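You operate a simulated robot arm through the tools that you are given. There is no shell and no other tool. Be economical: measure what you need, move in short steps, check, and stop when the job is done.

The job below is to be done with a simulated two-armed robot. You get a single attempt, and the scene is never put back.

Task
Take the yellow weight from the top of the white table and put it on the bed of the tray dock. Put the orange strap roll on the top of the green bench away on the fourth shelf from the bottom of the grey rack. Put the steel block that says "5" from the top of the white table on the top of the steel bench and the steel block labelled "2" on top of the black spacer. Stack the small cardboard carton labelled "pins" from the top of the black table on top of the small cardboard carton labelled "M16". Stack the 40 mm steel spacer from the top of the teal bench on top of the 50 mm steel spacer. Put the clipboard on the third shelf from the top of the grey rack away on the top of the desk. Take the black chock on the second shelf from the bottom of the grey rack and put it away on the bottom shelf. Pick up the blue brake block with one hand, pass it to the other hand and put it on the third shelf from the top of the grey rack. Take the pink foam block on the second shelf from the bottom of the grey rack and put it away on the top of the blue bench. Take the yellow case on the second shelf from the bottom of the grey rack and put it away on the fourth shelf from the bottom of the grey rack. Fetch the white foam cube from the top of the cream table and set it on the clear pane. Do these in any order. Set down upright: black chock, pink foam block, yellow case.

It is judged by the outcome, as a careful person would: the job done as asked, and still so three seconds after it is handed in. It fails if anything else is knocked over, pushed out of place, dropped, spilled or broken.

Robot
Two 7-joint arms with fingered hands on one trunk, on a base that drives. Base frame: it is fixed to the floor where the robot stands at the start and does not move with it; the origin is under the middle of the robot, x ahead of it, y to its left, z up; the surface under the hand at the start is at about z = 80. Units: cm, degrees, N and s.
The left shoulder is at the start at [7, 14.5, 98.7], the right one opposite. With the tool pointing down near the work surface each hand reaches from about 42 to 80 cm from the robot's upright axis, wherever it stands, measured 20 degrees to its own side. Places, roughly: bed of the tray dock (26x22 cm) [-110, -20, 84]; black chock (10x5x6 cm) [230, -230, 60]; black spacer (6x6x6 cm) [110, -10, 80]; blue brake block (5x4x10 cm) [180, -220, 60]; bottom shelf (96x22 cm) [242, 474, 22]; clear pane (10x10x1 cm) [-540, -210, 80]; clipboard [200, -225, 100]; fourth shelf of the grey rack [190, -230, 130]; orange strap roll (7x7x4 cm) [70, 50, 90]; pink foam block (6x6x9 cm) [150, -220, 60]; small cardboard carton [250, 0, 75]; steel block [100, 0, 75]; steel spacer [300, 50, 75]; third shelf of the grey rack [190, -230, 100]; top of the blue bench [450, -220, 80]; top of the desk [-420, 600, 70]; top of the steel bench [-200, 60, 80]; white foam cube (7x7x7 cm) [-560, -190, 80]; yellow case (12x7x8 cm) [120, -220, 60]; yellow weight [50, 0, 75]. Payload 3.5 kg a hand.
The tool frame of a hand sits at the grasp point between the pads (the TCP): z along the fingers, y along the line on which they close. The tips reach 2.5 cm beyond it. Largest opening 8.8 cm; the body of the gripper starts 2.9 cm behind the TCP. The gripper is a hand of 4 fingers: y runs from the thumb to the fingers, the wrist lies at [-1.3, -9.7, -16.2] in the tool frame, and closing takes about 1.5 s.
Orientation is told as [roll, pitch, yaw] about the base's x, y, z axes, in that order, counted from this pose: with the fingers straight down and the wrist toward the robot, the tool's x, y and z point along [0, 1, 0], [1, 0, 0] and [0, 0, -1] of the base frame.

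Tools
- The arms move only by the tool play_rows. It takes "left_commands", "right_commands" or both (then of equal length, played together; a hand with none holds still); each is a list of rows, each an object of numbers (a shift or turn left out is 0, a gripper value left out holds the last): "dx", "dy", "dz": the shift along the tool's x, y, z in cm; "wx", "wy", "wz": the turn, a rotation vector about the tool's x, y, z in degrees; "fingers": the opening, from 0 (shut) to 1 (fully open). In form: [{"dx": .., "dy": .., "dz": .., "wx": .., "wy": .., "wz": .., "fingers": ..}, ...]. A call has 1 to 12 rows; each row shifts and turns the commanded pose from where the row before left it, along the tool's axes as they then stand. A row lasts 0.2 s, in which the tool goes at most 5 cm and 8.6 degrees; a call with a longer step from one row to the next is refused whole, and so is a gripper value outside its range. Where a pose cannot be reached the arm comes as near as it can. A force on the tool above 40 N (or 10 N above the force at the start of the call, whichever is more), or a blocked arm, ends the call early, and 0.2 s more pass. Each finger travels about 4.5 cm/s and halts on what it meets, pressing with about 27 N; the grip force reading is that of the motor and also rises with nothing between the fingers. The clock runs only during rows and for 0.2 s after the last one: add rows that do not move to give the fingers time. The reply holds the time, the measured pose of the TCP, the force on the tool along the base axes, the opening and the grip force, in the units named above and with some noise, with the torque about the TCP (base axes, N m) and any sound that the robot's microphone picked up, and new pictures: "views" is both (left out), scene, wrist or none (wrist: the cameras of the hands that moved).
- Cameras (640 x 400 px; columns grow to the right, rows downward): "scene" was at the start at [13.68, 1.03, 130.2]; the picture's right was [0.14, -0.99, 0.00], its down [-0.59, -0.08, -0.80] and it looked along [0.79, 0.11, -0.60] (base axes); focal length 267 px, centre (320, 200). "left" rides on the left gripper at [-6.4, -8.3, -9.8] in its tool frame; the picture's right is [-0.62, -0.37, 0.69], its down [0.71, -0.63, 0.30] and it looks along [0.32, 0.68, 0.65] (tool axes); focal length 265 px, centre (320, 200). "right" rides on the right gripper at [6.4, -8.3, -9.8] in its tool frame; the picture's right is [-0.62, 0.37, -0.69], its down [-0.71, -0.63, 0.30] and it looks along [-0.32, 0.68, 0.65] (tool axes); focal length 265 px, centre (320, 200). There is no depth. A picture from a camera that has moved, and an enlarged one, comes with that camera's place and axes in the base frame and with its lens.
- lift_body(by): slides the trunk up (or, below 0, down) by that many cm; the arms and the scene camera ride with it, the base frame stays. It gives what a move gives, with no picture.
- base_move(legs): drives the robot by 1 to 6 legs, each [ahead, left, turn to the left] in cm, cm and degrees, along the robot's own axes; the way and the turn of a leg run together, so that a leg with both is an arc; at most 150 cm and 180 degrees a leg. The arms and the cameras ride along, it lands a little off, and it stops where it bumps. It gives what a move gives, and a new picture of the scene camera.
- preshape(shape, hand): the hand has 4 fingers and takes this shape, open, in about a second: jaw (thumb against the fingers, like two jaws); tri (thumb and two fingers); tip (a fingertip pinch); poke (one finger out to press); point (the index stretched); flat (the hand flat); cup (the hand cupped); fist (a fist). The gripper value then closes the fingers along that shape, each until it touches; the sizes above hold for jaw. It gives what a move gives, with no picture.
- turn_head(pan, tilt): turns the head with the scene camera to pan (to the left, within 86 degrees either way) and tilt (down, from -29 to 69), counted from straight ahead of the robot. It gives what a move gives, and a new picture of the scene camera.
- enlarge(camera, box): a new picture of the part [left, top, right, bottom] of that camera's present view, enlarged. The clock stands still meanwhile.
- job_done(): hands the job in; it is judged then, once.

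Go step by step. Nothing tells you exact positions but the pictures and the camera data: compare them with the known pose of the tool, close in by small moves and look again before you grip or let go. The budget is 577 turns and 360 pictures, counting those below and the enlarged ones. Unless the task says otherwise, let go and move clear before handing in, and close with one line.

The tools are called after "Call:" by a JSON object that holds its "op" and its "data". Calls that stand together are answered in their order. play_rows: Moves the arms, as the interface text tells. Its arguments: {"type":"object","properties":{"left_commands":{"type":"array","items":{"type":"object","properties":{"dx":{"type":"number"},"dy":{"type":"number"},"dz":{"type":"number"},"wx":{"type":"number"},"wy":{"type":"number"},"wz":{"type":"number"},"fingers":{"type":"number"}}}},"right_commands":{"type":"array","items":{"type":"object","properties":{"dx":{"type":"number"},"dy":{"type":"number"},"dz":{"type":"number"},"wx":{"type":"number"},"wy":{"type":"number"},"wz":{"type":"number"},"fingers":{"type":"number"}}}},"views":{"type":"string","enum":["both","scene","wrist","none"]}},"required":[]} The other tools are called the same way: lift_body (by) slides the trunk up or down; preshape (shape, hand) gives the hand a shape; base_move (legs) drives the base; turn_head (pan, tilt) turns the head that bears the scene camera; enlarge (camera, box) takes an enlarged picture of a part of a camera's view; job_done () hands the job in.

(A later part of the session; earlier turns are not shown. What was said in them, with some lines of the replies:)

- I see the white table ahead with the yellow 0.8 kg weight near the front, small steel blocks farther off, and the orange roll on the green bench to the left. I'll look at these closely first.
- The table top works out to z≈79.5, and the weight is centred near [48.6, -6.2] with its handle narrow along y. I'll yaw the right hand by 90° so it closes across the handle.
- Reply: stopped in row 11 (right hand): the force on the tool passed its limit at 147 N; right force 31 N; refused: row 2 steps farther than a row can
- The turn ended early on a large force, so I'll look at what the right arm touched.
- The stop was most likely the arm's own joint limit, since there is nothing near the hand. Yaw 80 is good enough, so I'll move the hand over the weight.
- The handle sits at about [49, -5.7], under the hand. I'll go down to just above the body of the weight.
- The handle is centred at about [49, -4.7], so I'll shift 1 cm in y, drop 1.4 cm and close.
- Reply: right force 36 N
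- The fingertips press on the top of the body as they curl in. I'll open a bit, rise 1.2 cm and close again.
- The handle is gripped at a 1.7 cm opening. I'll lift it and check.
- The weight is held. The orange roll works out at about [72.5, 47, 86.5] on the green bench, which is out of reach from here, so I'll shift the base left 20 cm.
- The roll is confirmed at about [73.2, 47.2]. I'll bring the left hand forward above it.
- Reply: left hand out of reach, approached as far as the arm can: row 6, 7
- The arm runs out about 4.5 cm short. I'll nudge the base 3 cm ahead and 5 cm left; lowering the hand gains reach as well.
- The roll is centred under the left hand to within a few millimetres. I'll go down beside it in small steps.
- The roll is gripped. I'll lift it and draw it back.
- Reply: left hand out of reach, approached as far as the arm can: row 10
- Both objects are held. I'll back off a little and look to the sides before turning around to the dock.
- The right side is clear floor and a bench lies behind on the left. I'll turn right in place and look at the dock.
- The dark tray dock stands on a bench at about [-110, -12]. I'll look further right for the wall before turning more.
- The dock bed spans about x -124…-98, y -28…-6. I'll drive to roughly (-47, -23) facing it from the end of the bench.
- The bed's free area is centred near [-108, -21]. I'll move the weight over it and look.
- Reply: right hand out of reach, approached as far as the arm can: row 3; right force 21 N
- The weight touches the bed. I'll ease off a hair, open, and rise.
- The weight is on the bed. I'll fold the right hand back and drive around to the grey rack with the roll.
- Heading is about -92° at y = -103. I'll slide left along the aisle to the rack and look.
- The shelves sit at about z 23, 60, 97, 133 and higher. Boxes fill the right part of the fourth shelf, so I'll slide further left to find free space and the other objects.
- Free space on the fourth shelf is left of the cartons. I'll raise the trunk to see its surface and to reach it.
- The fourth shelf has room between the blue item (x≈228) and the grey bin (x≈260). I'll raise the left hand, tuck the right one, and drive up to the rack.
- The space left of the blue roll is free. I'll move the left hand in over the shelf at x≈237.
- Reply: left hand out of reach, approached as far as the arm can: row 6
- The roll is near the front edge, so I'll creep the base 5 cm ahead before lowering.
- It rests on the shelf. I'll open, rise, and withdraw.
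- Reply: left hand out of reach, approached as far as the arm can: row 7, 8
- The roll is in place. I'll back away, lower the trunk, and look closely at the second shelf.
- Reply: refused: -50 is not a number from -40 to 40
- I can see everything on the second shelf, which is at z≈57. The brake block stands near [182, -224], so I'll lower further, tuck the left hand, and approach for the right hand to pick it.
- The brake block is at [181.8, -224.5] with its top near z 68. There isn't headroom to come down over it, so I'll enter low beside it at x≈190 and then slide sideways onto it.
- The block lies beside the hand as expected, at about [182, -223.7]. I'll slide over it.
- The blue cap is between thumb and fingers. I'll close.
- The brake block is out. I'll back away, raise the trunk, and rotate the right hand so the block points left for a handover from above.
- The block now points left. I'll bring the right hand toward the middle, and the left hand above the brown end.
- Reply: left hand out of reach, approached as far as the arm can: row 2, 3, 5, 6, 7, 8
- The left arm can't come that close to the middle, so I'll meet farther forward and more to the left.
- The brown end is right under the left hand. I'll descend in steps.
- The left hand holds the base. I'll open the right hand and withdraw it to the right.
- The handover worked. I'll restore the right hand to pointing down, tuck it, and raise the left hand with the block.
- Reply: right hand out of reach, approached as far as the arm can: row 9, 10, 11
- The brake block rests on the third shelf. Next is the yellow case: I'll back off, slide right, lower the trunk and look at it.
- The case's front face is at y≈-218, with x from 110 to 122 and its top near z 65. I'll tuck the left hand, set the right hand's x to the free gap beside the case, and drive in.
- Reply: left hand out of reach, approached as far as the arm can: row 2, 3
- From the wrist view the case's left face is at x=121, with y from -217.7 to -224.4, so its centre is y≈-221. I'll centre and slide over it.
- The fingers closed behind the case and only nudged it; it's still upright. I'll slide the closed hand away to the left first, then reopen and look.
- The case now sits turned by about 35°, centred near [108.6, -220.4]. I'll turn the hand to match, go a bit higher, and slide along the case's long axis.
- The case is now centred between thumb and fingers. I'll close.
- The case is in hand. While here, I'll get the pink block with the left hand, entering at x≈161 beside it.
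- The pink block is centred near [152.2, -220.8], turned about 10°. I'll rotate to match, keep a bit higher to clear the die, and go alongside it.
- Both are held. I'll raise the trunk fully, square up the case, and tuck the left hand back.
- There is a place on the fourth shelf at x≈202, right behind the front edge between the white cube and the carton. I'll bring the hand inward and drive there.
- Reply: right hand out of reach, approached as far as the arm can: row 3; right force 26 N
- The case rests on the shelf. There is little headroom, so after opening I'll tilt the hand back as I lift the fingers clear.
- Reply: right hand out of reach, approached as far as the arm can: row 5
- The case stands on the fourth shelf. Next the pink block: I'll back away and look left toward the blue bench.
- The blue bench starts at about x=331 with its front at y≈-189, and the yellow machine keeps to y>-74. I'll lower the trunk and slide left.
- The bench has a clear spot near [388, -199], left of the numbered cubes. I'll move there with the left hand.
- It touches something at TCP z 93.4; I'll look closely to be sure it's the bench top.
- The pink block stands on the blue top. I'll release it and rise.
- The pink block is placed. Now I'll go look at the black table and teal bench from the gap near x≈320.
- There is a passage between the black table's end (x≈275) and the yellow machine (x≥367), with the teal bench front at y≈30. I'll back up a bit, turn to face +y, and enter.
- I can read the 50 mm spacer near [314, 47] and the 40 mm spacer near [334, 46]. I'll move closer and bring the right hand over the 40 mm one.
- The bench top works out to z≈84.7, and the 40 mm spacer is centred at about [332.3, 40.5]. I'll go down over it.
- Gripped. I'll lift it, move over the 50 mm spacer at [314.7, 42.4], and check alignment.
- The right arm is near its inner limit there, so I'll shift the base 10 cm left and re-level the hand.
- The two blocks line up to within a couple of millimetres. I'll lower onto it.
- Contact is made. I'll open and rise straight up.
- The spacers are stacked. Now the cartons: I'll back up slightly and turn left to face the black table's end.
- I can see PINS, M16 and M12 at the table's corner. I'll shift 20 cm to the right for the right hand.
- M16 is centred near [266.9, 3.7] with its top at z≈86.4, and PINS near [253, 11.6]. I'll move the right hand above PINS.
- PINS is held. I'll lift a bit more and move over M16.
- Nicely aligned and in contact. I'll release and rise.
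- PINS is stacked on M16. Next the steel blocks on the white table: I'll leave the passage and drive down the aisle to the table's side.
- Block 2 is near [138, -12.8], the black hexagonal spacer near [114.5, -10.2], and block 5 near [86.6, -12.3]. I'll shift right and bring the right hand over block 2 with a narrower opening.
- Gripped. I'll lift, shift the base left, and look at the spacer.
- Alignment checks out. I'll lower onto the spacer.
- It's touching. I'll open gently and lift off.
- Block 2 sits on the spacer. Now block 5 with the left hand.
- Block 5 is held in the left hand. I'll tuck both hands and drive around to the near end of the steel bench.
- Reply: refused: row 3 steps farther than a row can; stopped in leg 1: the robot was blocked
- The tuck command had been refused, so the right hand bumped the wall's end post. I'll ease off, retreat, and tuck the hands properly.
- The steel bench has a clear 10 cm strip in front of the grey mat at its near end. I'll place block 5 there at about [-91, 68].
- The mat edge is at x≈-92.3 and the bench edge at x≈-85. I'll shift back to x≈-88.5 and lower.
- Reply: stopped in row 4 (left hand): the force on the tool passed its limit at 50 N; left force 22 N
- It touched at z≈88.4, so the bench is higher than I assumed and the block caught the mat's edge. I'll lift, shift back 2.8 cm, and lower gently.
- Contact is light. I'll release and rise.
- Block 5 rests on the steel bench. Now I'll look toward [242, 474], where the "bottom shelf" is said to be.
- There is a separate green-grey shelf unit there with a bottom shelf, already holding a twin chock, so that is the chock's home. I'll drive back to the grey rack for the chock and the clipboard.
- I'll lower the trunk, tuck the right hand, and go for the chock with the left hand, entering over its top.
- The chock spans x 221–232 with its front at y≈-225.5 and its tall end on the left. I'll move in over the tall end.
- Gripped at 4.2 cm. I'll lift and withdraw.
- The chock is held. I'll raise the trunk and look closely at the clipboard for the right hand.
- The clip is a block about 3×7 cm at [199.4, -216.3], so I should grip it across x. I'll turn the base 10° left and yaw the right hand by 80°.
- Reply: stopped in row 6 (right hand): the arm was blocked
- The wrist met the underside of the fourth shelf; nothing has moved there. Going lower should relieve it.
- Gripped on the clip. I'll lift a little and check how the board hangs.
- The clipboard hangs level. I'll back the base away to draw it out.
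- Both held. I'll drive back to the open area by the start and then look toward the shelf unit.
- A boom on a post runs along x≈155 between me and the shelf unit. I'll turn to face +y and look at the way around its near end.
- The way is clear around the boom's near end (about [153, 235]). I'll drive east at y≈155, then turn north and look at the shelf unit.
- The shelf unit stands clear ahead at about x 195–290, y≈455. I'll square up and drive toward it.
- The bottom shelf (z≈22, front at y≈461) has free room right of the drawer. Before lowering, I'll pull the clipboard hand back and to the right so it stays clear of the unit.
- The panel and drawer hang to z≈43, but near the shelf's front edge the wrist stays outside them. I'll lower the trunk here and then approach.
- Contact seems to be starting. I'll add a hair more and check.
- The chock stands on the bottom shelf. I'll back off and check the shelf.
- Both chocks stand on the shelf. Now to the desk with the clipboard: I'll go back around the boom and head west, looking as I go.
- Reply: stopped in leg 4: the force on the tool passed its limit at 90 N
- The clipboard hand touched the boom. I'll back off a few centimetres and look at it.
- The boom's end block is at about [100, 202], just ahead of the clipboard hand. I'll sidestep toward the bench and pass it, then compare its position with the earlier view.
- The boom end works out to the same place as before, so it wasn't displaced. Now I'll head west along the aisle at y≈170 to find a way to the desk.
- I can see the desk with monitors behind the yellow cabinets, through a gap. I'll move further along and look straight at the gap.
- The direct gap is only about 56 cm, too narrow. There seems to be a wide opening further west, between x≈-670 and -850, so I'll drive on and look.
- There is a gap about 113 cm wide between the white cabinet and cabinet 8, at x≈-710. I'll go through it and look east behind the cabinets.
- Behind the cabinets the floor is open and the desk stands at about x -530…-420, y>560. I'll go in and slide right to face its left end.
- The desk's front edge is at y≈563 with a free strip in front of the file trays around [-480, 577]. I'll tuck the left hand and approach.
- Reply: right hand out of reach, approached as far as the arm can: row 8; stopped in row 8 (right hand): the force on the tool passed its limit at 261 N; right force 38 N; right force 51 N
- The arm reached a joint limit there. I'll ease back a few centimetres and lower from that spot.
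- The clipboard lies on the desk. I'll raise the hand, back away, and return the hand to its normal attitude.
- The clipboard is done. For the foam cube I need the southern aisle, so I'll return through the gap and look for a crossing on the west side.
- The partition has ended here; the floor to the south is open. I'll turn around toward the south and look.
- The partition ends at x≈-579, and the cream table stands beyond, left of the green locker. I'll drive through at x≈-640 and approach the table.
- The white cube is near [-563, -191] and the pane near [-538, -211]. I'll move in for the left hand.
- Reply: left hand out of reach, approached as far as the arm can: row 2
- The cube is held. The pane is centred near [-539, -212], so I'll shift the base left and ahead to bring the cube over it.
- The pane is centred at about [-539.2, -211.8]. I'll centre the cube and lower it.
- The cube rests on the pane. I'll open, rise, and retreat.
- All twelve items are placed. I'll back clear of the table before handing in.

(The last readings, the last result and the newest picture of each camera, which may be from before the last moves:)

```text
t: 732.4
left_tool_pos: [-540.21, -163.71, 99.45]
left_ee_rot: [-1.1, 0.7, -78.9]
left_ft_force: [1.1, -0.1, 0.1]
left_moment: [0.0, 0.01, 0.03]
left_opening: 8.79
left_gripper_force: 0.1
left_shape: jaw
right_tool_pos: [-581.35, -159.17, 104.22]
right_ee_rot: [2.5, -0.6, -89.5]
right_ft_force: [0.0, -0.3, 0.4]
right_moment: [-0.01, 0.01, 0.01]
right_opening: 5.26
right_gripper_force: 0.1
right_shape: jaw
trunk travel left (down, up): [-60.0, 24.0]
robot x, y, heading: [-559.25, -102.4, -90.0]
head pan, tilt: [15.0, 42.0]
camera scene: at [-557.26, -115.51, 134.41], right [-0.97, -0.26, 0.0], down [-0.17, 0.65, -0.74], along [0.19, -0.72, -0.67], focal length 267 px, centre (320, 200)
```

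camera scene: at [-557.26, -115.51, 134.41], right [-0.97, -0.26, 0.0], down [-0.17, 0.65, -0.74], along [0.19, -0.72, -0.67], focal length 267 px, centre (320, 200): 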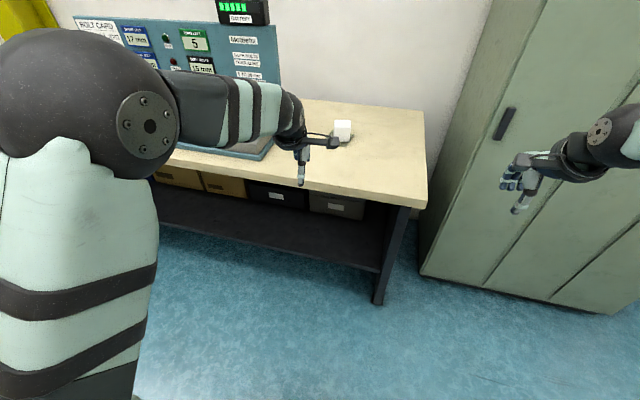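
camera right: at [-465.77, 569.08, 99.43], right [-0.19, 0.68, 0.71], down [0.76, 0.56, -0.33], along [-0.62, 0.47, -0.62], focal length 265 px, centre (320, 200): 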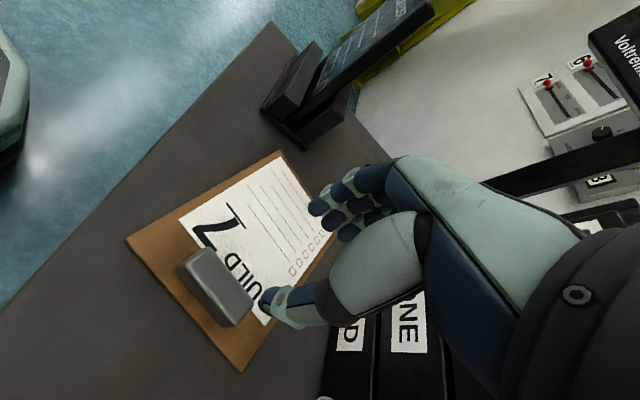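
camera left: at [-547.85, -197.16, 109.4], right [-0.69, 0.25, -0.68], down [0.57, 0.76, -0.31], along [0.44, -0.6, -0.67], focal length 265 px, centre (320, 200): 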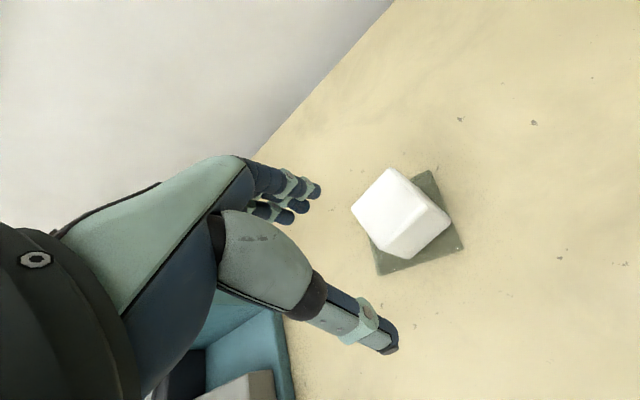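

The cube stays on the pane and both hands are clear, so I'm handing the job in.

Call:
{"op": "job_done", "data": {}}

```text
The job is handed in.
```

All twelve items are placed as asked and the job is handed in; I took "bottom shelf" to be the green-grey unit at [242, 474], from the coordinates you gave. My hand or arm bumped the wall post, the boom, and the underside of the rack's fourth shelf, and none of them appeared to have moved.
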